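You operate a simulated robot arm through the tools that you are given. There is no shell and no other tool. Be economical: measure what you need, move in short steps, check, and stop when the job is done.

Carry out the task below with a simulated robot arm. There is one attempt and no reset: what you move stays moved.

JOB
Put the white block on the top of the long table away on the left corner of the camp table. Then take the small grey mug on the top of the long table and put it away on the ledge of the cups bay. Then take the orange compass on the top of the long table and put it away on the work end of the timber table. Then fetch the blue soap tin and set it on the left shelf under the lamp bench. Then take the light green bottle and leave it on the power tray. Then put the banknotes on the top of the sideboard away on the till end of the counter. Then put the white bottle on the end shelf under the counter away on the far end of the window bench. Then take the white towel roll on the bare end of the counter and put it away on the top of the packing bench. Then put the blue coffee bag on the middle shelf under the counter. Then fetch the bag labelled "fine" from the middle shelf under the counter and stand it on the till end of the counter. Then take the purple pad and put it on the end shelf under the counter. Do these in the order given. Set down upright: small grey mug, light green bottle, white bottle, white towel roll, bag.

Only the result counts: the job must be done as asked and must still hold three seconds after the hand-in. Knocking over, shifting, dropping, spilling or breaking anything else fails it. Flat cloth is picked up by pressing the open fingertips on it (5 to 10 N) and closing them slowly along it; thin cloth reads only 2 to 8 mm in the jaws.

ROBOT AND FRAMES
A 7-joint arm with a two-finger parallel gripper on a trunk, on a base that drives. Base frame: it is fixed to the floor where the robot stands at the start and does not move with it; the origin is under the middle of the robot, x ahead of it, y to its left, z up. Lengths are in m, angles in rad, forces in N, time in s.
With the tool pointing down near the work surface it reaches from about 0.1 to 0.6 m from the robot's upright axis, wherever it stands. Its first joint turns from -2.897 to 2.897 rad. Places, roughly: banknotes [5.5, -5, 0.75]; blue coffee bag [3.25, -6, 0.5]; blue soap tin [5.5, -3, 1]; end shelf under the counter [3.3, -5.9, 0.4]; far end of the window bench [-1.6, -7.8, 0.8]; green coffee bag, yellow coffee bag [2.5, -6, 0.5]; ledge of the cups bay (25x69 cm) [-3.76, -1.56, 0.92]; left corner of the camp table (18x12 cm) [-0.9, -5.26, 0.8]; left shelf under the lamp bench [1.4, -0.6, 0.3]; light green bottle [5.75, -4.75, 1]; middle shelf under the counter [2.5, -5.9, 0.4]; orange compass [1.25, 0.25, 0.75]; power tray (35x24 cm) [5.68, -5.46, 0.82]; purple pad [5.5, -5.75, 0.75]; small grey mug [1, 0.5, 1]; till end of the counter [1.9, -5.9, 0.9]; top of the packing bench [3.4, -7.8, 0.8]; white block (7x8x5 cm) [0.7, 0, 0.9]; white bottle [3.25, -6, 0.5]; white towel roll [3.25, -6, 1]; work end of the timber table [-2.3, -4.3, 0.8]. Payload 3.43 kg.
The TCP is the grasp point between the finger pads, 0.034 m short of the fingertips. In the tool frame z runs along the fingers and y along their closing line. Largest opening 0.128 m; finger width 0.024, thickness 0.012; the body of the gripper, 0.048 by 0.13 m, starts 0.096 m behind the TCP.
Orientation is that of the tool frame in the base frame, as a unit quaternion [x, y, z, w]. With the fingers straight down and closing along the base's y, the tool's x points along the base's -x, its y along +y and its z along -z.

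CONTROLS
- The arm moves only by the tool send_rows. Its argument "plan" is a list of rows, each a list of 7 numbers: the opening in per cent of the stroke, from 0 (shut) to 100 (fully open), then the shift along the tool's x, y, z in mm, then the turn, a rotation vector about the tool's x, y, z in rad. In form: [[grip, dx, dy, dz, wx, wy, wz], ...]. A call has 1 to 12 rows; each row is the pose to reach, as a shift and turn from the pose commanded when the call began, along the tool's axes at that moment. A row lasts 0.2 s, in which the tool goes at most 0.05 m and 0.15 rad; a call with a longer step from one row to the next is refused whole, and so is a gripper value outside its range. Where a pose cannot be reached the arm comes as near as it can. A force on the tool above 40 N (or 10 N above the force at the start of the call, whichever is more), or a blocked arm, ends the call early, and 0.2 s more pass. Each finger travels about 0.108 m/s and halts on what it meets, pressing with about 42 N; the grip force reading is that of the motor and also rises with nothing between the fingers. The clock runs only during rows and for 0.2 s after the last one: add rows that repeat a pose to give the fingers time. It gives the time, the measured TCP pose, the force on the tool (base axes), the opening and the grip force at its end, in the units of the frame above (readings bear some noise), with the torque about the TCP (base axes, N m) and any sound that the robot's microphone picked up.
- Cameras (640 x 400 px; columns grow to the right, rows downward): "scene" is now at [-0.0096, 0.1537, 1.5106]; the picture's right is [0.20, -0.98, 0.00], its down [-0.65, -0.13, -0.75] and it looks along [0.74, 0.15, -0.66] (base axes); focal length 253 px, centre (320, 200). "wrist" rides on the gripper at [0.076, -0.011, -0.16] in the tool frame; the picture's right is [0.15, 0.99, 0.00], its down [-0.88, 0.13, -0.46] and it looks along [-0.45, 0.07, 0.89] (tool axes); focal length 234 px, centre (320, 200). There is no depth. A picture from a camera that has moved, and an enlarged one, comes with that camera's place and axes in the base frame and with its lens.
- grab_frame(camera): a new picture of that camera. No time passes.
- raise_lower(by): slides the trunk up (or, below 0, down) by that many m; the arm and the scene camera ride with it, the base frame stays. It gives what a move gives, with no picture.
- steer(legs): drives the robot by 1 to 6 legs, each [ahead, left, turn to the left] in m, m and rad, along the robot's own axes; the way and the turn of a leg run together, so that a leg with both is an arc; at most 1.5 m and 3.142 rad a leg. The arm and the cameras ride along, it lands a little off, and it stops where it bumps. It gives what a move gives.
- pan_tilt(pan, tilt): turns the head with the scene camera to pan (to the left, within 1.501 rad either way) and tilt (down, from -0.506 to 1.204), counted from straight ahead of the robot. It gives what a move gives.
- zoom(camera, box): a new picture of the part [left, top, right, bottom] of that camera's present view, enlarged. No time passes.
- job_done(): hands the job in; it is judged then, once.

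Go step by step. Nothing tells you exact positions but the pictures and the camera data: compare them with the known pose of the tool, close in by small moves and look again before you grip or let go. The budget is 546 turns and 328 pictures, counting those below and the enlarged ones. Unless the task says otherwise, let go and move clear before handing in.

The tools are called after "Emit:" as a command line: name --pt "numbers of a row" for each row, then --argument value for the rest, lists and objects as JSON in quotes. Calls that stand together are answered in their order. send_rows: Moves the arm, as the interface text tells. Its arguments: {"type":"object","properties":{"plan":{"type":"array"}},"required":["plan"]} The other tools are called the same way: raise_lower (by) slides the trunk up or down; steer (legs) drives the base; pan_tilt (pan, tilt) turns the head that bears the scene camera; grab_frame (camera) takes a picture; zoom (camera, box) takes an enlarged picture of a part of a camera's view; job_done () hands the job in.

At the start:

```text
time_s: 0.0
eef_pos: [0.4039, 0.1241, 1.0976]
ee_rot: [0.0, 1.0, -0.001, 0.0]
contact_force: [0.1, 0.6, 0.8]
moment: [0.01, 0.0, 0.01]
width: 0.1282
grasp_force: 0.0
trunk travel left (down, up): [-0.225, 0.099]
robot x, y, heading: [-0.0009, -0.0016, -0.004]
head pan, tilt: [0.197, 0.721]
```

scene: 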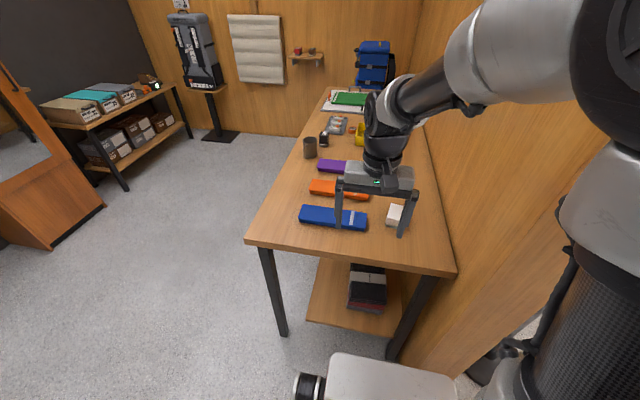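
wrist: 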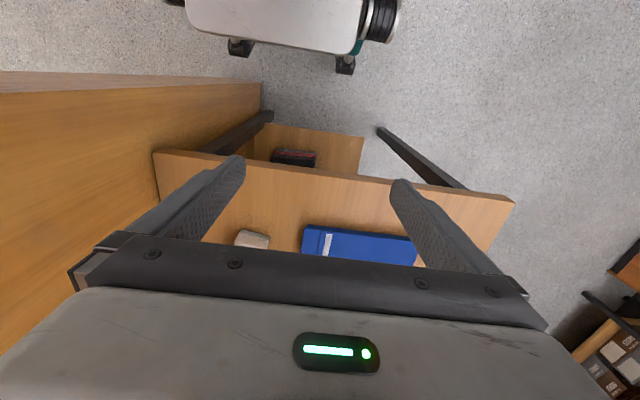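

I see the long table ahead with the white block close to the right edge, and coloured cases beyond it. I'll take a closer look before moving.

Emit:
zoom --camera "scene" --box '[240, 80, 460, 250]'

Emit:
zoom --camera "wrist" --box '[150, 130, 470, 290]'

```text
2.35 times, centred on (350, 165) of scene
camera zoom: at [-0.0096, 0.1537, 1.5106], right [0.2, -0.98, 0.0], down [-0.65, -0.13, -0.75], along [0.74, 0.15, -0.66], focal length 596 px, centre (249, 282)
```

zoom: 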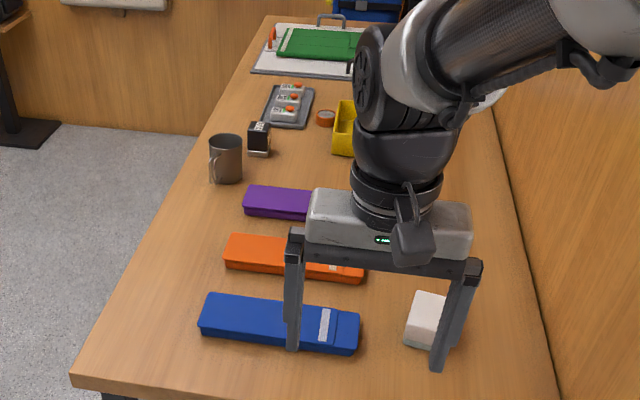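

```text
2.00 times, centred on (310, 210) of wrist
camera zoom: at [0.3283, 0.1123, 1.2568], right [-0.15, 0.99, 0.0], down [0.88, 0.13, 0.46], along [0.45, 0.07, -0.89], focal length 468 px, centre (340, 180)
```

zoom: 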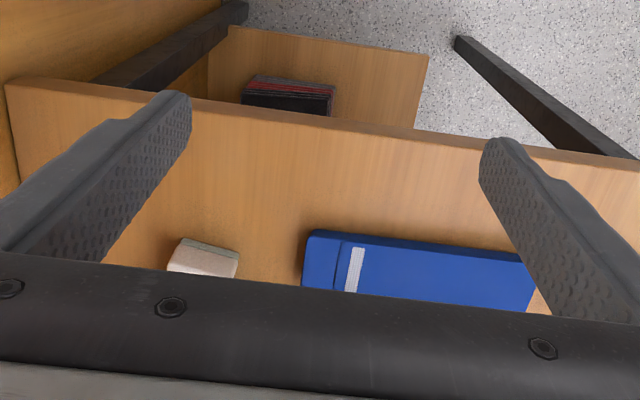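

The block sits at roughly x 0.65, y 0.02, and the table top is around 0.82. I'll move the open hand above it and look again.

Emit:
send_rows --pt "100 -40 -17 0 0 0 0" --pt "100 -80 -35 0 0 0 0" --pt "100 -120 -52 0 0 0 0" --pt "100 -160 -70 10 0 0 0" --pt "100 -200 -87 30 0 0 0" --pt "100 -230 -105 50 0 0 0" --pt "100 -230 -105 50 0 0 0"

Emit:
grab_frame --camera "wrist"

Emit:
grab_frame --camera "scene"

```text
time_s: 1.6
eef_pos: [0.6349, 0.0192, 1.0477]
ee_rot: [0.0, 1.0, 0.0, 0.0]
contact_force: [-0.4, -0.6, -0.6]
moment: [0.0, -0.03, 0.0]
width: 0.1281
grasp_force: 0.0
trunk travel left (down, up): [-0.225, 0.099]
robot x, y, heading: [-0.0039, -0.0014, -0.002]
head pan, tilt: [0.197, 0.721]
```

```text
323 pictures are left
camera wrist: at [0.5586, 0.007, 1.2072], right [-0.15, 0.99, 0.0], down [0.88, 0.13, 0.46], along [0.45, 0.07, -0.89], focal length 234 px, centre (320, 200)
```

wrist: 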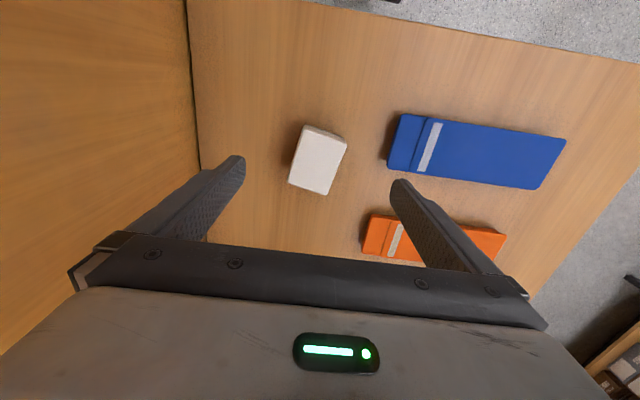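

```text
322 pictures are left
camera scene: at [-0.0094, 0.1536, 1.5107], right [0.2, -0.98, 0.0], down [-0.65, -0.13, -0.75], along [0.74, 0.15, -0.66], focal length 253 px, centre (320, 200)
```

scene: 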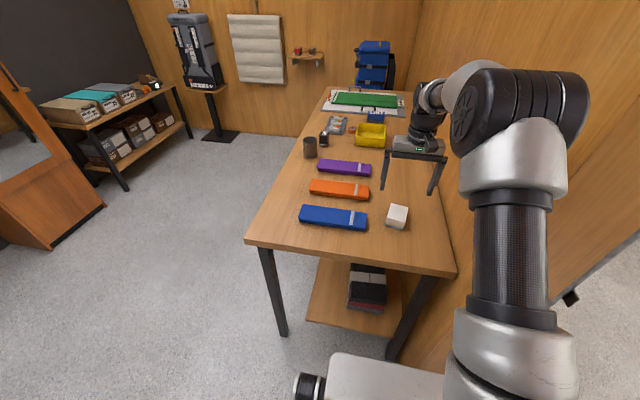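

The block's centre is near (0.657, 0.020) with its top around 0.9, turned about 9°. I'll align and go down partway.

Emit:
send_rows --pt "100 -22 0 30 0 0 0.1" --pt "100 -22 0 70 0 0 0.15" --pt "100 -22 0 105 0 0 0.15" --pt "100 -22 0 120 0 0 0.15" --pt "100 -22 0 120 0 0 0.15"

Emit:
grab_frame --camera "wrist"

Emit:
zoom --camera "scene" --box '[340, 150, 480, 250]'

```text
time_s: 2.8
eef_pos: [0.6558, 0.0197, 0.9265]
ee_rot: [0.076, 0.997, 0.0, 0.0]
contact_force: [0.1, -0.7, 0.1]
moment: [0.02, 0.03, -0.02]
width: 0.1278
grasp_force: 0.1
trunk travel left (down, up): [-0.225, 0.099]
robot x, y, heading: [-0.0012, -0.0012, 0.002]
head pan, tilt: [0.197, 0.721]
```

```text
321 pictures are left
camera wrist: at [0.5792, 0.0186, 1.0866], right [0.0, 1.0, 0.0], down [0.89, 0.0, 0.46], along [0.46, 0.0, -0.89], focal length 234 px, centre (320, 200)
```

wrist: 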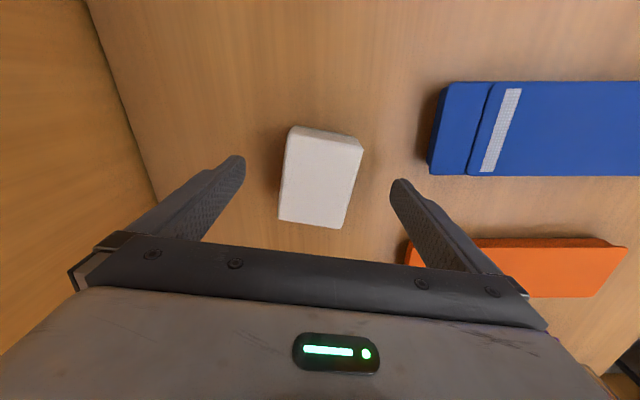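

```text
4.00 times, centred on (410, 200) of scene
camera zoom: at [-0.0095, 0.1537, 1.5106], right [0.2, -0.98, 0.0], down [-0.65, -0.13, -0.75], along [0.74, 0.15, -0.66], focal length 1013 px, centre (-40, 200)
```

zoom: 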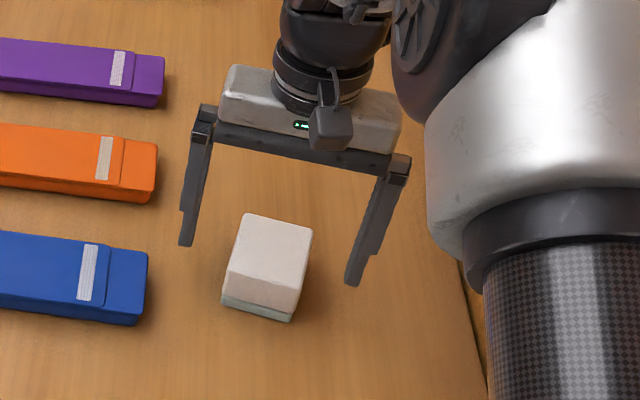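

The fingers straddle the block with the tips level with its top, at about 0.89. I'll go down 38 mm more and close.

Emit:
send_rows --pt "100 -4 0 20 0 0 0" --pt "100 -4 0 38 0 0 0" --pt "100 -4 0 38 0 0 0"

Emit:
zoom --camera "scene" --box '[340, 150, 480, 250]'

```text
time_s: 3.6
eef_pos: [0.6606, 0.0196, 0.8925]
ee_rot: [0.075, 0.997, 0.0, 0.003]
contact_force: [-8.8, 0.5, 33.2]
moment: [-1.13, 0.87, -0.26]
width: 0.1282
grasp_force: 0.1
trunk travel left (down, up): [-0.225, 0.099]
robot x, y, heading: [-0.0001, 0.0002, 0.001]
head pan, tilt: [0.197, 0.721]
```

```text
4.00 times, centred on (410, 200) of scene
camera zoom: at [-0.0133, 0.1538, 1.5112], right [0.2, -0.98, 0.0], down [-0.64, -0.13, -0.75], along [0.74, 0.15, -0.66], focal length 1013 px, centre (-40, 200)
```

zoom: 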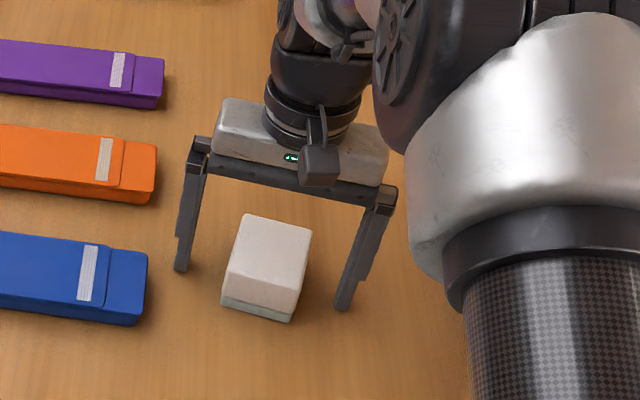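

The tips touched the table, so its top is at about 0.858. I'll lift slightly and close.

Emit:
send_rows --pt "100 0 0 -9 0 0 0" --pt "60 0 0 -9 0 0 0" --pt "30 0 0 -9 0 0 0" --pt "0 0 0 -9 0 0 0" --pt "0 0 0 -9 0 0 0" --pt "0 0 0 -9 0 0 0"

Emit:
zoom --camera "scene" --box '[340, 150, 480, 250]'

```text
time_s: 5.0
eef_pos: [0.6601, 0.0182, 0.8973]
ee_rot: [0.075, 0.997, 0.001, 0.0]
contact_force: [-0.5, 0.7, -0.1]
moment: [0.02, -0.02, 0.01]
width: 0.0613
grasp_force: 42.1
trunk travel left (down, up): [-0.225, 0.099]
robot x, y, heading: [-0.0007, 0.0027, 0.003]
head pan, tilt: [0.197, 0.721]
```

```text
4.00 times, centred on (410, 200) of scene
camera zoom: at [-0.0095, 0.1537, 1.5106], right [0.2, -0.98, 0.0], down [-0.65, -0.13, -0.75], along [0.74, 0.15, -0.66], focal length 1013 px, centre (-40, 200)
```

zoom: 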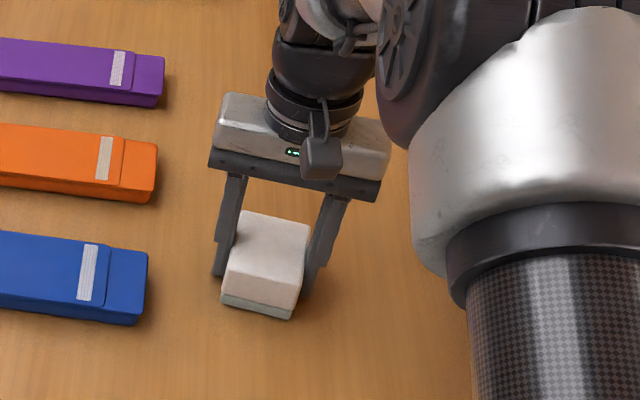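

Gripped at 61 mm. I'll lift and retract the arm, then look around to plan the route.

Emit:
send_rows --pt "0 0 0 -40 0 0 0" --pt "0 0 0 -80 0 0 0" --pt "0 0 0 -120 0 0 -0.1" --pt "0 30 0 -160 0 0 -0.15" --pt "0 70 0 -180 0 0 -0.15" --pt "0 115 0 -180 0 0 -0.15" --pt "0 160 0 -180 0 0 -0.15" --pt "0 205 0 -180 0 0 -0.15" --pt "0 250 10 -180 0 0 -0.15" --pt "0 250 10 -180 0 0 -0.15"

Emit:
pan_tilt --pan 0 --tilt 0.3

Emit:
grab_frame --camera "scene"

Emit:
pan_tilt --pan 1.5 --tilt 0.3

Emit:
grab_frame --camera "scene"

Emit:
pan_tilt --pan -1.5 --tilt 0.3

Emit:
grab_frame --camera "scene"

```text
time_s: 7.2
eef_pos: [0.4143, 0.0645, 1.0779]
ee_rot: [0.0, 1.0, -0.001, 0.0]
contact_force: [-0.1, -0.1, -0.9]
moment: [0.03, 0.01, -0.01]
width: 0.0616
grasp_force: 41.8
trunk travel left (down, up): [-0.225, 0.099]
robot x, y, heading: [0.0015, 0.0026, -0.004]
head pan, tilt: [0.197, 0.721]
```

```text
time_s: 8.1
eef_pos: [0.4141, 0.0656, 1.0789]
ee_rot: [0.0, 1.0, 0.001, 0.0]
contact_force: [0.3, -0.1, -0.7]
moment: [0.03, -0.02, 0.01]
width: 0.0611
grasp_force: 42.1
trunk travel left (down, up): [-0.225, 0.099]
robot x, y, heading: [-0.0008, -0.0025, -0.001]
head pan, tilt: [0.0, 0.3]
```

```text
317 pictures are left
camera scene: at [0.0013, 0.1372, 1.5484], right [0.0, -1.0, 0.0], down [-0.3, 0.0, -0.96], along [0.96, 0.0, -0.3], focal length 253 px, centre (320, 200)
```

scene: 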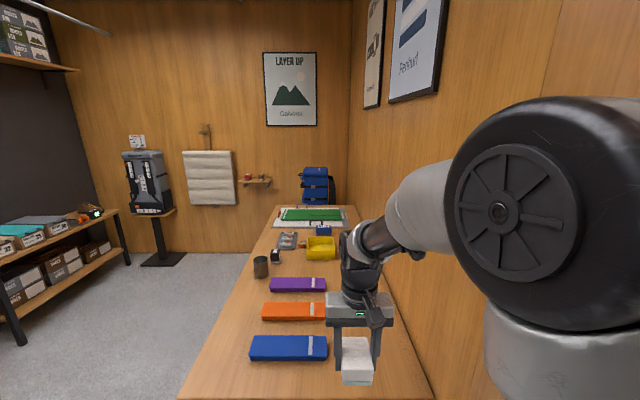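

```text
time_s: 9.7
eef_pos: [0.4137, 0.0658, 1.0786]
ee_rot: [0.0, 1.0, 0.0, 0.0]
contact_force: [-0.4, 1.3, -0.8]
moment: [-0.01, -0.02, -0.01]
width: 0.0614
grasp_force: 42.0
trunk travel left (down, up): [-0.225, 0.099]
robot x, y, heading: [0.0051, -0.0019, -0.0]
head pan, tilt: [1.499, 0.3]
```

```text
316 pictures are left
camera scene: at [-0.0853, 0.2303, 1.5485], right [1.0, -0.07, 0.0], down [-0.02, -0.29, -0.96], along [0.07, 0.95, -0.3], focal length 253 px, centre (320, 200)
```

scene: 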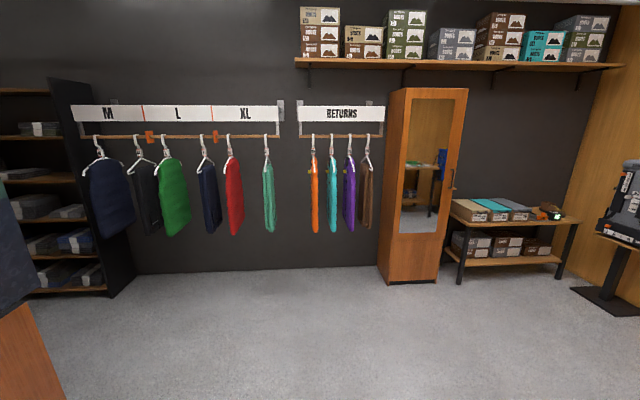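

```text
time_s: 12.3
eef_pos: [0.4149, 0.0658, 1.0775]
ee_rot: [0.001, 1.0, -0.001, 0.0]
contact_force: [-0.1, 0.7, -0.8]
moment: [0.01, 0.04, -0.01]
width: 0.0615
grasp_force: 42.2
trunk travel left (down, up): [-0.225, 0.099]
robot x, y, heading: [-0.0014, 0.0, -0.003]
head pan, tilt: [-1.499, 0.3]
```

```text
315 pictures are left
camera scene: at [-0.0853, 0.0441, 1.5485], right [-1.0, -0.07, 0.0], down [-0.02, 0.29, -0.96], along [0.07, -0.95, -0.3], focal length 253 px, centre (320, 200)
```

scene: 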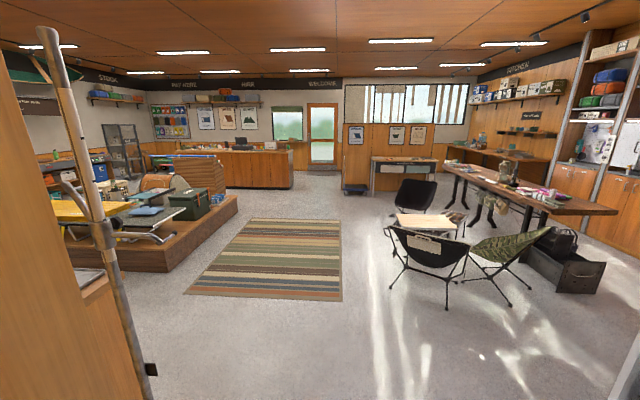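

The shop lies to the right (−y). I'll zoom in to identify the camp table, timber table, counter and the other places.

Emit:
zoom --camera "scene" --box '[330, 120, 490, 220]'

Emit:
zoom --camera "scene" --box '[480, 100, 640, 300]'

Emit:
zoom --camera "scene" --box '[30, 90, 330, 290]'

```text
4.00 times, centred on (410, 170) of scene
camera zoom: at [-0.0853, 0.0441, 1.5485], right [-1.0, -0.07, 0.0], down [-0.02, 0.29, -0.96], along [0.07, -0.95, -0.3], focal length 1013 px, centre (-40, 320)
```

zoom: 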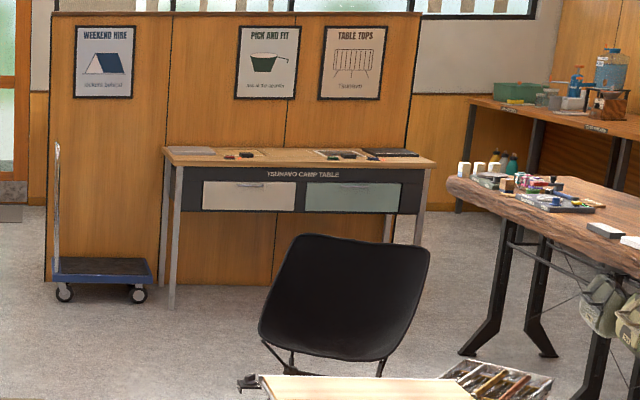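

```text
2.00 times, centred on (560, 200) of scene
camera zoom: at [-0.0853, 0.0441, 1.5485], right [-1.0, -0.07, 0.0], down [-0.02, 0.29, -0.96], along [0.07, -0.95, -0.3], focal length 507 px, centre (-160, 200)
```

zoom: 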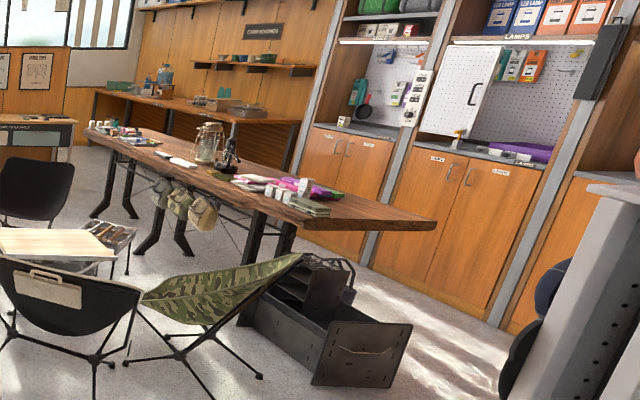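

```text
2.00 times, centred on (180, 190) of scene
camera zoom: at [-0.0853, 0.0441, 1.5485], right [-1.0, -0.07, 0.0], down [-0.02, 0.29, -0.96], along [0.07, -0.95, -0.3], focal length 507 px, centre (600, 220)
```

zoom: 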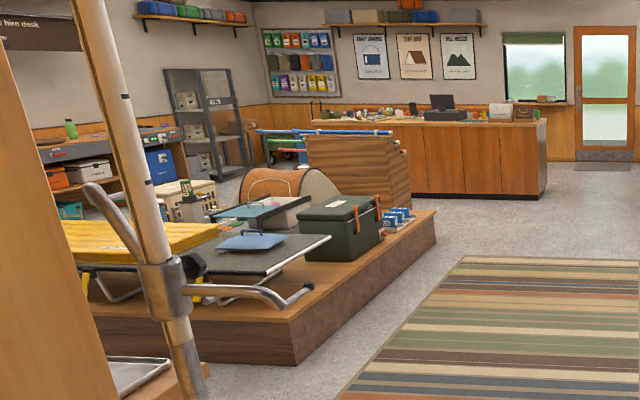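

The camp table stands against the partition around (−1.4, −5.3), its left end free. I'll back out of the alcove, turn to face −y and look again.

Emit:
steer --legs '[[-0.35, 0, 0], [0, 0, -1.571]]'

Emit:
pan_tilt --pan 0 --tilt 0.35

Emit:
grab_frame --camera "scene"

Emit:
pan_tilt --pan -1.4 --tilt 0.35

Emit:
grab_frame --camera "scene"

Emit:
pan_tilt --pan 1.4 --tilt 0.35

Emit:
grab_frame --camera "scene"

```text
time_s: 18.5
eef_pos: [-0.2869, -0.4134, 1.079]
ee_rot: [0.709, 0.705, 0.0, 0.0]
contact_force: [0.3, 0.0, -0.4]
moment: [-0.01, -0.01, 0.01]
width: 0.0613
grasp_force: 41.7
trunk travel left (down, up): [-0.225, 0.099]
robot x, y, heading: [-0.3484, -0.0, -1.579]
head pan, tilt: [-1.499, 0.3]
```

```text
time_s: 20.1
eef_pos: [-0.2874, -0.4134, 1.0789]
ee_rot: [0.71, 0.704, 0.0, -0.001]
contact_force: [-1.0, 0.6, -0.5]
moment: [0.0, 0.01, 0.01]
width: 0.0612
grasp_force: 42.6
trunk travel left (down, up): [-0.225, 0.099]
robot x, y, heading: [-0.3506, -0.0009, -1.573]
head pan, tilt: [0.0, 0.351]
```

```text
311 pictures are left
camera scene: at [-0.2118, -0.006, 1.5437], right [-1.0, 0.01, 0.0], down [0.0, 0.34, -0.94], along [-0.01, -0.94, -0.34], focal length 253 px, centre (320, 200)
```

scene: 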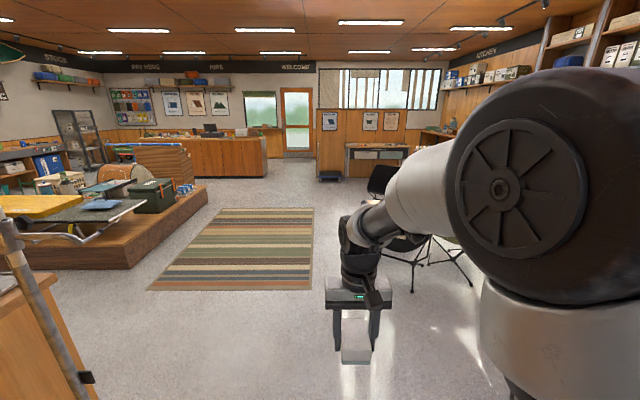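

```text
time_s: 21.6
eef_pos: [-0.2872, -0.4137, 1.0783]
ee_rot: [0.71, 0.705, 0.0, 0.0]
contact_force: [1.0, 0.2, -1.0]
moment: [0.0, 0.01, 0.03]
width: 0.0611
grasp_force: 41.7
trunk travel left (down, up): [-0.225, 0.099]
robot x, y, heading: [-0.3509, -0.0025, -1.583]
head pan, tilt: [-1.4, 0.351]
```

```text
310 pictures are left
camera scene: at [-0.303, 0.0718, 1.5437], right [-0.16, 0.99, 0.0], down [0.34, 0.06, -0.94], along [-0.93, -0.15, -0.34], focal length 253 px, centre (320, 200)
```

scene: 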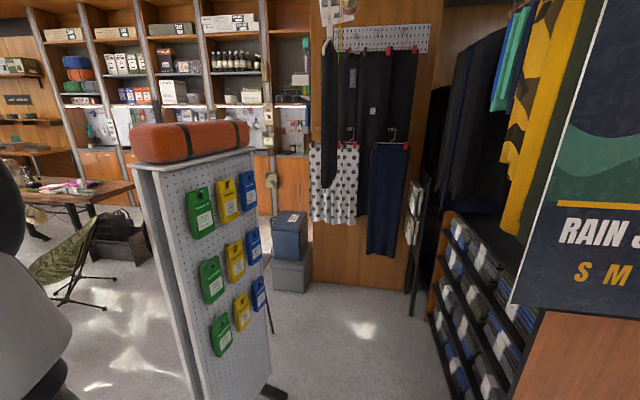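

```text
time_s: 24.1
eef_pos: [-0.2867, -0.414, 1.0795]
ee_rot: [0.709, 0.705, 0.0, 0.0]
contact_force: [0.0, 0.1, -1.1]
moment: [-0.01, 0.0, 0.02]
width: 0.0611
grasp_force: 41.7
trunk travel left (down, up): [-0.225, 0.099]
robot x, y, heading: [-0.3535, -0.0005, -1.578]
head pan, tilt: [1.4, 0.351]
```

```text
309 pictures are left
camera scene: at [-0.1195, 0.0706, 1.5437], right [-0.18, -0.98, 0.0], down [-0.34, 0.06, -0.94], along [0.92, -0.17, -0.34], focal length 253 px, centre (320, 200)
```

scene: 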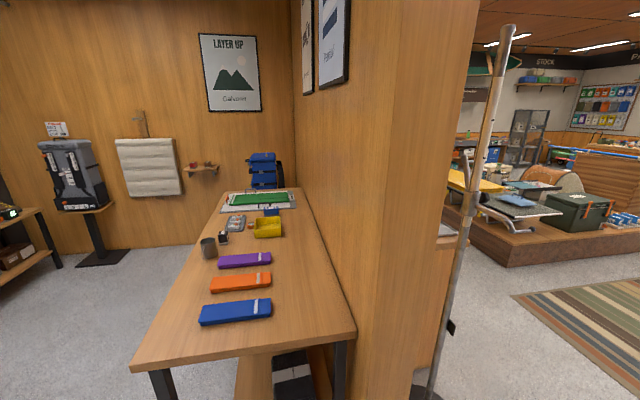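

The way −y is clear between the rug and the chairs. I'll drive down to about y −4.1 keeping x near −0.5.

Emit:
steer --legs '[[1.4, -0.1, 0], [1.4, 0, 0], [1.2, -0.05, 0]]'

Emit:
pan_tilt --pan -0.2 --tilt 0.6

Emit:
grab_frame --camera "scene"

```text
time_s: 33.3
eef_pos: [-0.3817, -2.1118, 1.0788]
ee_rot: [0.705, 0.709, 0.0, 0.0]
contact_force: [0.2, 1.1, -0.3]
moment: [-0.03, -0.03, 0.0]
width: 0.0612
grasp_force: 41.9
trunk travel left (down, up): [-0.225, 0.099]
robot x, y, heading: [-0.4517, -1.6991, -1.566]
head pan, tilt: [1.4, 0.351]
stopped in leg 2: the robot was blocked; the commanded pose is now the measured one
```

```text
time_s: 35.0
eef_pos: [-0.3832, -2.111, 1.0785]
ee_rot: [0.705, 0.709, 0.001, -0.001]
contact_force: [0.2, -0.4, -1.1]
moment: [0.01, -0.03, -0.01]
width: 0.0611
grasp_force: 42.5
trunk travel left (down, up): [-0.225, 0.099]
robot x, y, heading: [-0.4464, -1.6964, -1.563]
head pan, tilt: [-0.201, 0.6]
```

```text
308 pictures are left
camera scene: at [-0.3297, -1.6966, 1.521], right [-0.98, 0.19, 0.0], down [0.11, 0.55, -0.83], along [-0.16, -0.81, -0.56], focal length 253 px, centre (320, 200)
```

scene: 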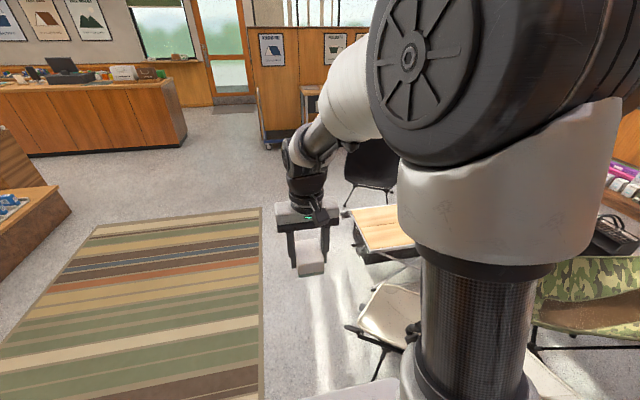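

The base was blocked, probably by the chair ahead on the right. I'll look down to see what it met.

Emit:
pan_tilt --pan 0.2 --tilt 1.1

Emit:
grab_frame --camera "scene"

Emit:
pan_tilt --pan -1.2 --tilt 0.8

Emit:
grab_frame --camera "scene"

Emit:
grab_frame --camera "wrist"

```text
time_s: 35.9
eef_pos: [-0.3825, -2.1116, 1.0774]
ee_rot: [0.705, 0.709, 0.0, 0.0]
contact_force: [0.3, 0.5, -1.0]
moment: [0.02, -0.02, -0.03]
width: 0.061
grasp_force: 41.7
trunk travel left (down, up): [-0.225, 0.099]
robot x, y, heading: [-0.4492, -1.7013, -1.565]
head pan, tilt: [0.201, 1.1]
```

```text
307 pictures are left
camera scene: at [-0.2997, -1.6717, 1.4824], right [-0.98, -0.2, 0.0], down [-0.18, 0.87, -0.45], along [0.09, -0.45, -0.89], focal length 253 px, centre (320, 200)
```

scene: 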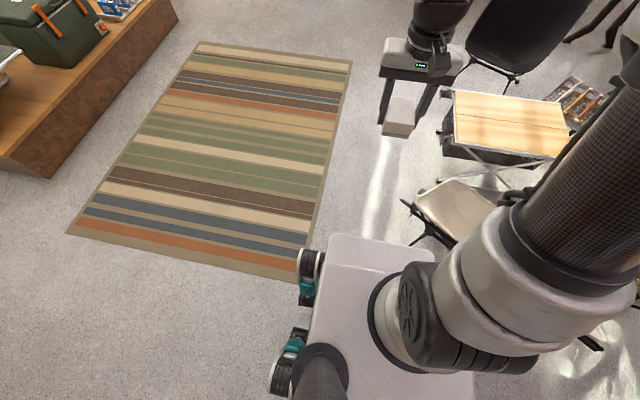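

```text
time_s: 37.4
eef_pos: [-0.3821, -2.1111, 1.0777]
ee_rot: [0.705, 0.709, 0.0, 0.001]
contact_force: [0.5, 0.2, -0.3]
moment: [0.0, -0.01, 0.0]
width: 0.0611
grasp_force: 41.7
trunk travel left (down, up): [-0.225, 0.099]
robot x, y, heading: [-0.4489, -1.698, -1.563]
head pan, tilt: [-1.201, 0.799]
```

```text
306 pictures are left
camera scene: at [-0.3877, -1.6396, 1.5041], right [-0.37, 0.93, 0.0], down [0.67, 0.26, -0.7], along [-0.65, -0.26, -0.72], focal length 253 px, centre (320, 200)
```

scene: 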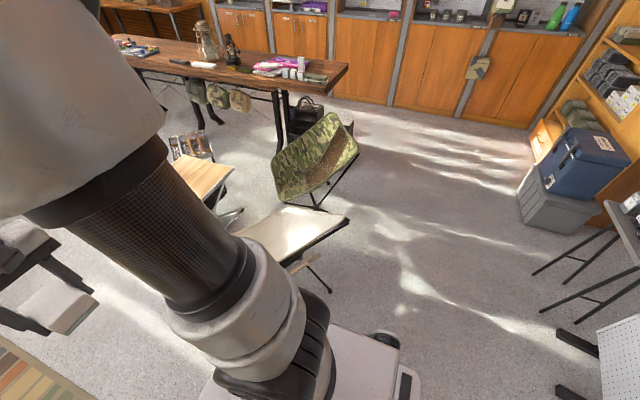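

```text
305 pictures are left
camera wrist: at [-0.3944, -2.0365, 1.2384], right [0.99, 0.15, 0.0], down [0.14, -0.88, 0.46], along [0.07, -0.45, -0.89], focal length 234 px, centre (320, 200)
```

wrist: 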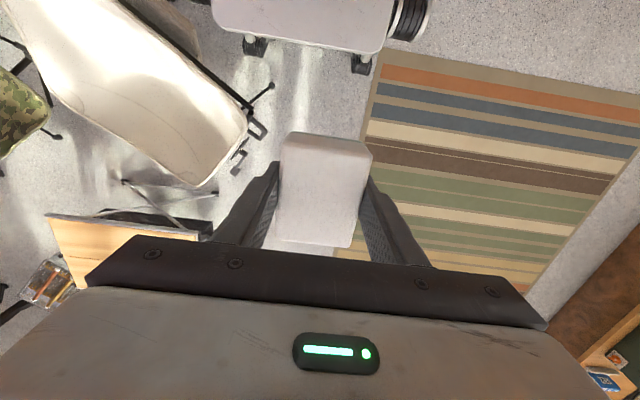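

The base front met the folding chair. I'll back off, shift left over the rug's edge and pass by.

Emit:
steer --legs '[[-0.12, 0, 0], [0, 0.38, 0], [1.4, 0, 0], [1.1, 0, 0]]'

Emit:
pan_tilt --pan -0.5 --tilt 0.7

Emit:
grab_frame --camera "scene"

```text
time_s: 54.3
eef_pos: [0.0264, -4.4952, 1.0779]
ee_rot: [0.702, 0.713, 0.0, 0.0]
contact_force: [-0.7, 0.3, -1.7]
moment: [0.05, 0.01, 0.01]
width: 0.0611
grasp_force: 41.5
trunk travel left (down, up): [-0.225, 0.099]
robot x, y, heading: [-0.0444, -4.0827, -1.56]
head pan, tilt: [-1.201, 0.799]
```

```text
time_s: 55.4
eef_pos: [0.0267, -4.496, 1.0778]
ee_rot: [0.701, 0.713, 0.0, 0.0]
contact_force: [1.0, -0.7, -1.6]
moment: [0.03, 0.01, -0.02]
width: 0.0613
grasp_force: 42.3
trunk travel left (down, up): [-0.225, 0.099]
robot x, y, heading: [-0.0443, -4.0851, -1.555]
head pan, tilt: [-0.499, 0.7]
```

```text
304 pictures are left
camera scene: at [0.0529, -4.0688, 1.5123], right [-0.89, 0.47, 0.0], down [0.3, 0.57, -0.76], along [-0.36, -0.68, -0.64], focal length 253 px, centre (320, 200)
```

scene: 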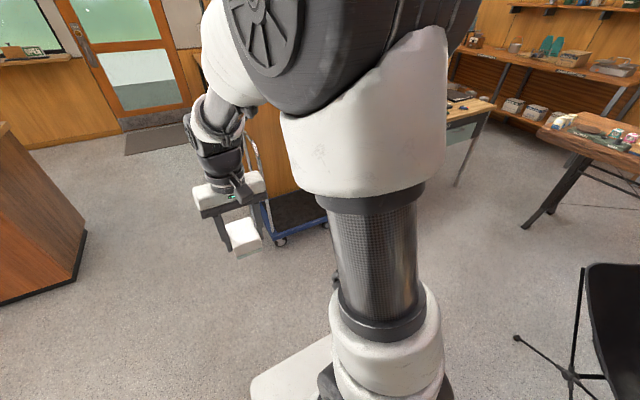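

The cart is ahead and the camp table is to the right behind the arm. I'll go ahead 0.45 and strafe right 0.7, then look.

Emit:
steer --legs '[[0.42, 0, -0.012], [0, -0.65, 0]]'

Emit:
pan_tilt --pan 0.1 --tilt 0.7

Emit:
grab_frame --camera "scene"

Emit:
grab_frame --camera "wrist"

```text
time_s: 64.3
eef_pos: [-0.6196, -4.9213, 1.0787]
ee_rot: [0.704, 0.711, 0.001, 0.0]
contact_force: [-0.2, -0.1, -0.9]
moment: [-0.04, 0.02, 0.04]
width: 0.0612
grasp_force: 42.2
trunk travel left (down, up): [-0.225, 0.099]
robot x, y, heading: [-0.6887, -4.5059, -1.566]
head pan, tilt: [-0.499, 0.7]
```

```text
time_s: 65.3
eef_pos: [-0.619, -4.9211, 1.0781]
ee_rot: [0.703, 0.711, 0.0, 0.0]
contact_force: [-0.5, 0.4, -1.1]
moment: [0.03, 0.0, 0.01]
width: 0.0612
grasp_force: 41.8
trunk travel left (down, up): [-0.225, 0.099]
robot x, y, heading: [-0.6928, -4.5032, -1.561]
head pan, tilt: [0.099, 0.7]
```

```text
303 pictures are left
camera scene: at [-0.5435, -4.5031, 1.5123], right [-0.99, -0.11, 0.0], down [-0.07, 0.64, -0.76], along [0.08, -0.76, -0.64], focal length 253 px, centre (320, 200)
```

scene: 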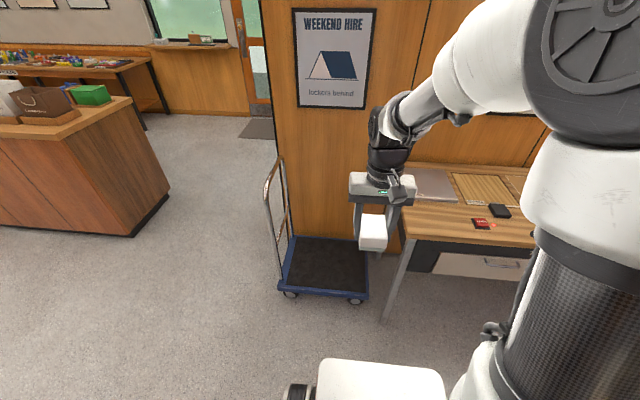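

```text
302 pictures are left
camera wrist: at [-0.6324, -4.8457, 1.2384], right [0.99, 0.16, 0.0], down [0.14, -0.88, 0.46], along [0.07, -0.45, -0.89], focal length 234 px, centre (320, 200)
```

wrist: 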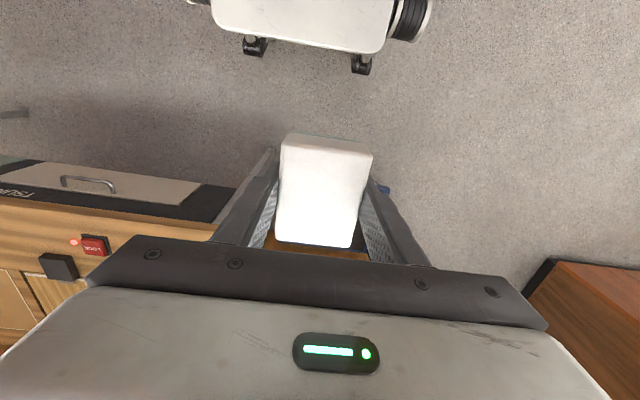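

The camp table's front-left corner is near (−0.80, −5.19), with a lock at (−1.12, −5.30) and free space between. I'll drive 0.22 closer.

Emit:
steer --legs '[[0.22, -0.03, 0]]'

Emit:
grab_frame --camera "scene"

Emit:
grab_frame --camera "wrist"

```text
time_s: 67.0
eef_pos: [-0.6468, -5.1397, 1.0783]
ee_rot: [0.703, 0.711, 0.0, 0.0]
contact_force: [-0.3, 0.6, -0.9]
moment: [-0.02, -0.01, -0.01]
width: 0.0613
grasp_force: 42.2
trunk travel left (down, up): [-0.225, 0.099]
robot x, y, heading: [-0.7199, -4.7272, -1.555]
head pan, tilt: [0.099, 0.7]
```

```text
301 pictures are left
camera scene: at [-0.571, -4.7229, 1.5123], right [-0.99, -0.11, 0.0], down [-0.07, 0.64, -0.76], along [0.08, -0.76, -0.64], focal length 253 px, centre (320, 200)
```

scene: 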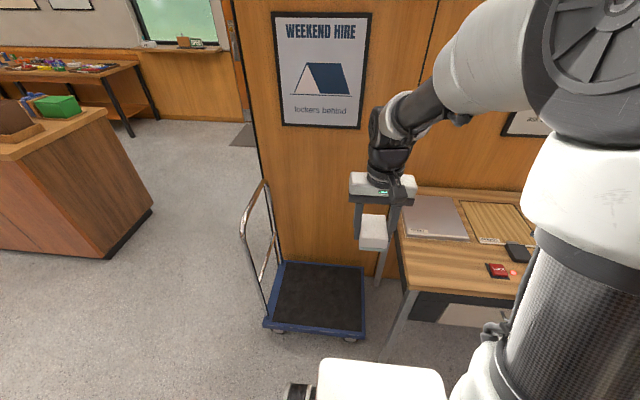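

```text
300 pictures are left
camera wrist: at [-0.6599, -5.0655, 1.2384], right [0.99, 0.16, 0.0], down [0.14, -0.88, 0.46], along [0.07, -0.45, -0.89], focal length 234 px, centre (320, 200)
```

wrist: 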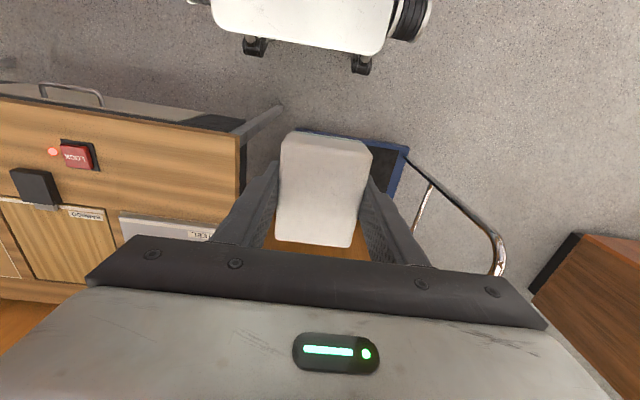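

The corner is at about (−0.80, −5.195) and the table top at about 0.77. I'll carry the block over (−0.895, −5.262) and lower partway.

Emit:
send_rows --pt "0 -20 -42 0 0 0 0" --pt "0 -40 -84 0 0 0 0" --pt "0 -60 -126 0 0 0 0" --pt "0 -80 -168 0 0 0 0" --pt "0 -100 -210 0 0 0 0" --pt "0 -119 -249 0 0 0 0" --pt "0 -119 -249 50 0 0 0" --pt "0 -119 -249 100 0 0 0" --pt "0 -119 -249 150 0 0 0" --pt "0 -119 -249 195 0 0 0" --pt "0 -119 -249 195 0 0 0"

Emit:
grab_frame --camera "scene"

Emit:
grab_frame --camera "wrist"

```text
time_s: 69.4
eef_pos: [-0.8938, -5.2639, 0.8815]
ee_rot: [0.703, 0.711, 0.0, 0.0]
contact_force: [0.4, -0.2, -1.9]
moment: [-0.03, 0.02, -0.01]
width: 0.0611
grasp_force: 42.2
trunk travel left (down, up): [-0.225, 0.099]
robot x, y, heading: [-0.7169, -4.7306, -1.559]
head pan, tilt: [0.099, 0.7]
```

```text
299 pictures are left
camera scene: at [-0.5711, -4.723, 1.5124], right [-0.99, -0.11, 0.0], down [-0.07, 0.64, -0.76], along [0.08, -0.76, -0.64], focal length 253 px, centre (320, 200)
```

scene: 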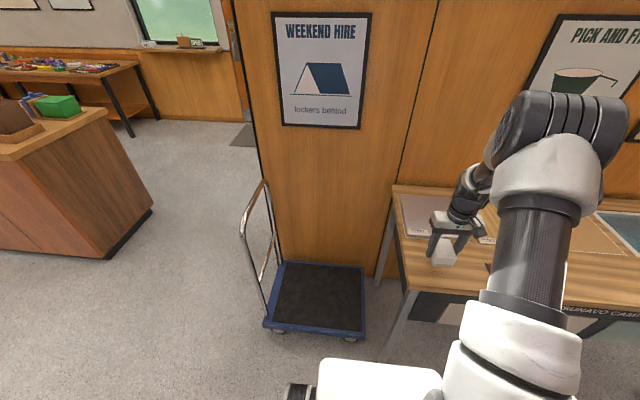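

```text
298 pictures are left
camera wrist: at [-0.9068, -5.1883, 1.0428], right [0.99, 0.16, 0.0], down [0.14, -0.88, 0.46], along [0.07, -0.45, -0.89], focal length 234 px, centre (320, 200)
```

wrist: 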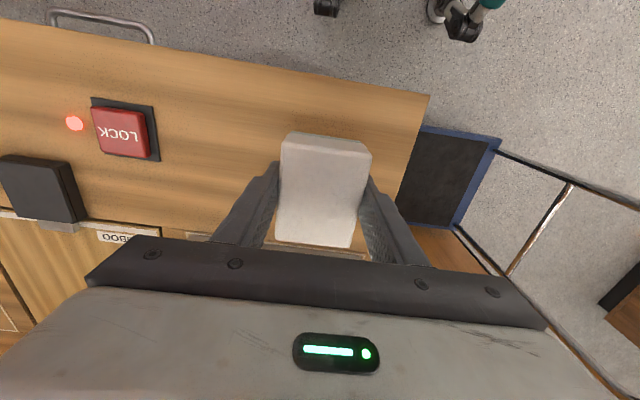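

The block is above the free corner. I'll lower it until it touches.

Emit:
send_rows --pt "0 0 0 30 0 0 0" --pt "0 0 0 50 0 0 0" --pt "0 0 0 58 0 0 0" --pt "0 0 0 58 0 0 0"

Emit:
zoom --camera "scene" --box '[380, 180, 520, 300]'

```text
time_s: 70.2
eef_pos: [-0.8959, -5.2656, 0.8344]
ee_rot: [0.703, 0.711, -0.005, 0.002]
contact_force: [1.1, 4.7, 21.0]
moment: [0.5, -0.72, 0.19]
width: 0.0612
grasp_force: 41.8
trunk travel left (down, up): [-0.225, 0.099]
robot x, y, heading: [-0.7149, -4.7307, -1.56]
head pan, tilt: [0.099, 0.7]
stopped in row 4: the force on the tool passed its limit at 52 N (the readings are from after the stop); the commanded pose is now the measured one
```

```text
3.33 times, centred on (450, 240) of scene
camera zoom: at [-0.5704, -4.7205, 1.5125], right [-0.99, -0.11, 0.0], down [-0.07, 0.64, -0.77], along [0.08, -0.76, -0.64], focal length 844 px, centre (-113, 67)
```

zoom: 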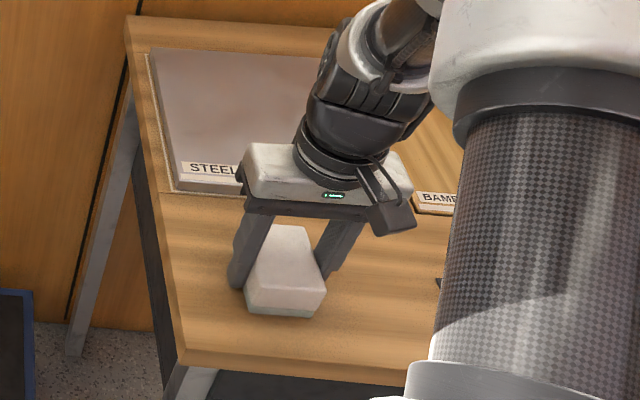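

It is resting on the table. I'll open and rise.

Emit:
send_rows --pt "20 0 0 -1 0 0 0" --pt "60 0 0 -1 0 0 0" --pt "100 0 0 -1 0 0 0" --pt "100 0 0 -1 0 0 0" --pt "100 0 0 -40 0 0 0" --pt "100 0 0 -90 0 0 0" --pt "100 0 0 -140 0 0 0" --pt "100 0 0 -190 0 0 0" --pt "100 0 0 -240 0 0 0"

Emit:
grab_frame --camera "wrist"

Emit:
zoom --camera "scene" --box '[380, 180, 520, 300]'

```text
time_s: 71.0
eef_pos: [-0.9053, -5.2649, 0.8347]
ee_rot: [0.706, 0.708, -0.01, 0.0]
contact_force: [-6.8, 2.5, 8.1]
moment: [0.14, -0.3, 0.24]
width: 0.124
grasp_force: 0.0
trunk travel left (down, up): [-0.225, 0.099]
robot x, y, heading: [-0.717, -4.7316, -1.565]
head pan, tilt: [0.099, 0.7]
stopped in row 4: the force on the tool passed its limit at 44 N (the readings are from after the stop); the commanded pose is now the measured one
```

```text
296 pictures are left
camera wrist: at [-0.916, -5.1886, 0.994], right [0.99, 0.15, -0.02], down [0.14, -0.87, 0.47], along [0.06, -0.46, -0.88], focal length 234 px, centre (320, 200)
```

wrist: 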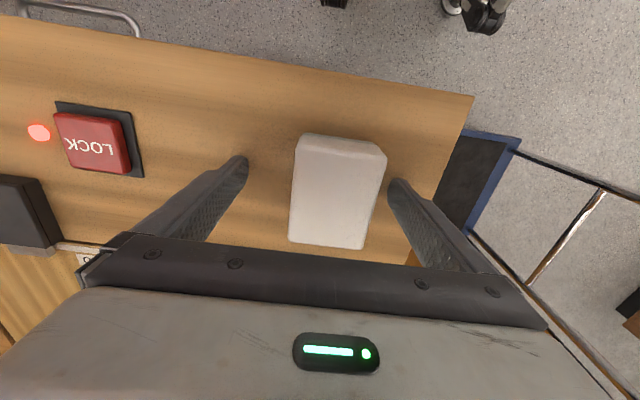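

```text
3.33 times, centred on (450, 240) of scene
camera zoom: at [-0.5717, -4.7221, 1.512], right [-0.99, -0.11, 0.0], down [-0.07, 0.64, -0.77], along [0.08, -0.76, -0.64], focal length 844 px, centre (-113, 67)
```

zoom: 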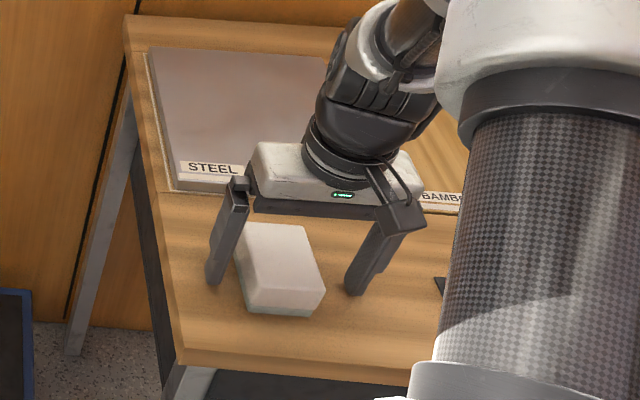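

The block has been released in place. I'll rise straight up and bring the arm back to the travel pose.

Emit:
send_rows --pt "100 0 0 -30 0 0 0" --pt "100 0 0 -75 0 0 0" --pt "100 0 0 -120 0 0 0" --pt "100 0 0 -165 0 0 0" --pt "100 0 0 -210 0 0 0" --pt "100 20 40 -240 0 0 0" --pt "100 40 80 -240 0 0 0" --pt "100 60 120 -240 0 0 0" --pt "100 80 160 -240 0 0 0" --pt "100 100 200 -240 0 0 0" --pt "100 125 240 -240 0 0 0"

Emit:
grab_frame --camera "scene"

```text
refused: row 6 steps farther than a row can; nothing moved
```

```text
294 pictures are left
camera scene: at [-0.5717, -4.7221, 1.512], right [-0.99, -0.11, 0.0], down [-0.07, 0.64, -0.77], along [0.08, -0.76, -0.64], focal length 253 px, centre (320, 200)
```

scene: 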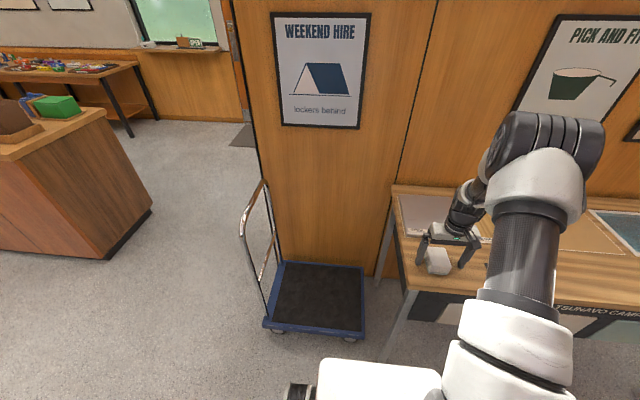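

One step was too long, so I'll resend with shorter steps.

Emit:
send_rows --pt "100 0 0 -30 0 0 0" --pt "100 0 0 -75 0 0 0" --pt "100 0 0 -120 0 0 0" --pt "100 0 0 -165 0 0 0" --pt "100 0 0 -210 0 0 0" --pt "100 15 30 -240 0 0 0" --pt "100 35 70 -240 0 0 0" --pt "100 55 112 -240 0 0 0" --pt "100 78 155 -240 0 0 0" --pt "100 100 198 -240 0 0 0" --pt "100 122 240 -240 0 0 0" --pt "100 122 240 -240 0 0 0"

Emit:
zoom --camera "scene" --box '[380, 180, 560, 320]'

```text
time_s: 73.6
eef_pos: [-0.6635, -5.1405, 1.0697]
ee_rot: [0.705, 0.709, -0.008, 0.0]
contact_force: [-0.3, 0.5, 0.7]
moment: [0.0, 0.02, 0.03]
width: 0.128
grasp_force: 0.0
trunk travel left (down, up): [-0.225, 0.099]
robot x, y, heading: [-0.7139, -4.7298, -1.558]
head pan, tilt: [0.099, 0.7]
```

```text
2.86 times, centred on (470, 250) of scene
camera zoom: at [-0.5712, -4.7228, 1.5123], right [-0.99, -0.11, 0.0], down [-0.07, 0.64, -0.77], along [0.08, -0.76, -0.64], focal length 724 px, centre (-109, 57)
```

zoom: 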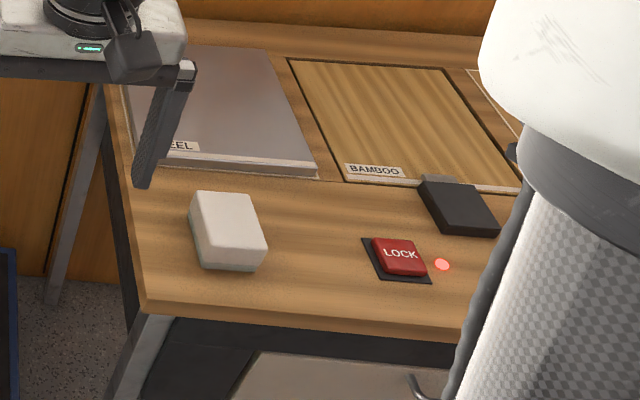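

The white block is placed. Next is the mug: I'll drive back the same way and approach the long table from its left side.

Emit:
steer --legs '[[-0.45, 0, -0.013], [0, 0.62, 0], [-1.4, 0, 0], [-1.4, 0, 0], [-1.0, 0, 0]]'

Emit:
pan_tilt --pan 0.9 --tilt 0.5

Emit:
grab_frame --camera "scene"

```text
time_s: 100.3
eef_pos: [-0.0565, -0.8983, 1.0688]
ee_rot: [0.707, 0.707, -0.008, 0.001]
contact_force: [0.7, 0.5, -0.5]
moment: [0.03, 0.03, -0.02]
width: 0.128
grasp_force: 0.0
trunk travel left (down, up): [-0.225, 0.099]
robot x, y, heading: [-0.1102, -0.4853, -1.567]
head pan, tilt: [0.099, 0.7]
```

```text
time_s: 101.5
eef_pos: [-0.0576, -0.8982, 1.0691]
ee_rot: [0.706, 0.708, -0.008, 0.0]
contact_force: [0.3, 0.1, 0.5]
moment: [-0.01, 0.02, 0.0]
width: 0.1278
grasp_force: 0.0
trunk travel left (down, up): [-0.225, 0.099]
robot x, y, heading: [-0.1111, -0.4853, -1.562]
head pan, tilt: [0.901, 0.499]
```

```text
292 pictures are left
camera scene: at [0.099, -0.4525, 1.53], right [-0.62, -0.79, 0.0], down [-0.38, 0.3, -0.88], along [0.69, -0.54, -0.48], focal length 253 px, centre (320, 200)
```

scene: 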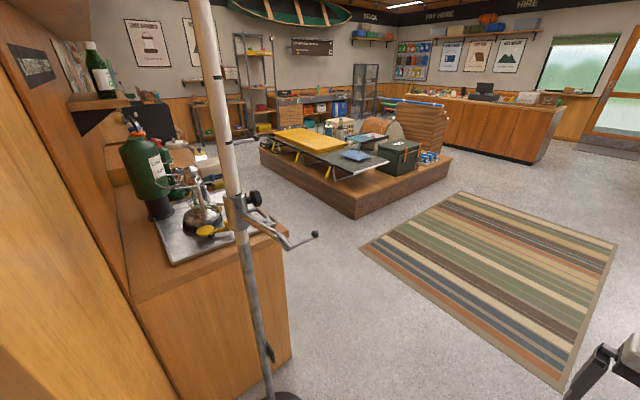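

The lamp bench is just behind the wall. I'll continue back past the wall and strafe alongside the long table.

Emit:
steer --legs '[[-1.45, 0, -0.005], [0, 0.7, 0]]'

Emit:
pan_tilt --pan 0.5 --tilt 0.6

Emit:
grab_frame --camera "scene"

```text
time_s: 115.5
eef_pos: [0.6401, 0.5456, 1.0679]
ee_rot: [0.712, 0.702, -0.007, 0.0]
contact_force: [0.2, 0.6, 0.2]
moment: [0.02, 0.0, 0.01]
width: 0.1281
grasp_force: 0.0
trunk travel left (down, up): [-0.225, 0.099]
robot x, y, heading: [0.5896, 0.9591, -1.583]
head pan, tilt: [0.901, 0.499]
```

```text
time_s: 116.3
eef_pos: [0.64, 0.5457, 1.0686]
ee_rot: [0.712, 0.702, -0.007, 0.0]
contact_force: [1.0, -0.1, 0.2]
moment: [-0.02, 0.01, 0.0]
width: 0.1281
grasp_force: 0.1
trunk travel left (down, up): [-0.225, 0.099]
robot x, y, heading: [0.596, 0.9608, -1.583]
head pan, tilt: [0.499, 0.6]
```

```text
291 pictures are left
camera scene: at [0.7739, 0.9686, 1.521], right [-0.88, -0.47, 0.0], down [-0.27, 0.5, -0.83], along [0.39, -0.73, -0.56], focal length 253 px, centre (320, 200)
```

scene: 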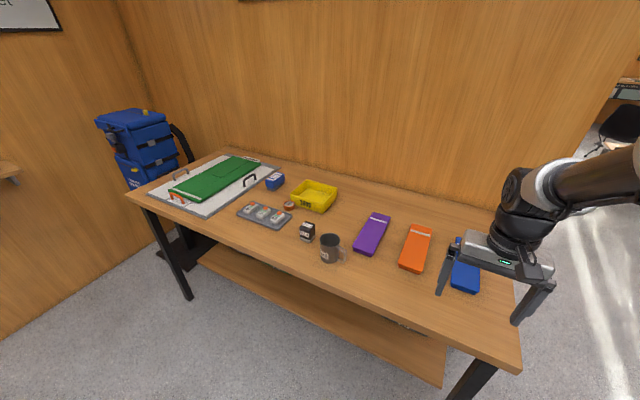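

I see the mug near (1.04, 0.39), the orange compass near (1.32, 0.23). I'll zoom to see the handle.

Emit:
zoom --camera "scene" --box '[230, 160, 390, 270]'

```text
3.64 times, centred on (310, 215) of scene
camera zoom: at [0.7739, 0.9686, 1.521], right [-0.88, -0.47, 0.0], down [-0.27, 0.5, -0.83], along [0.39, -0.73, -0.56], focal length 921 px, centre (356, 146)
```

zoom: 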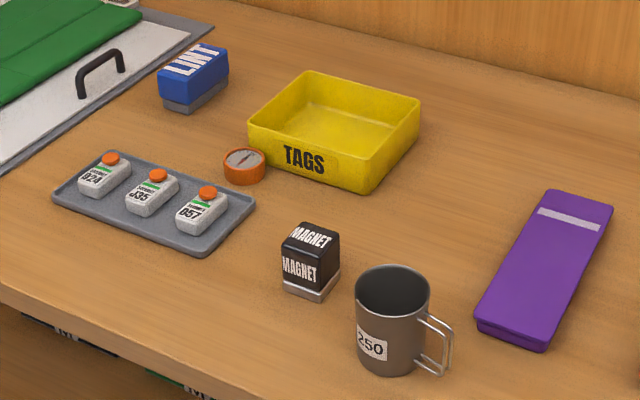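

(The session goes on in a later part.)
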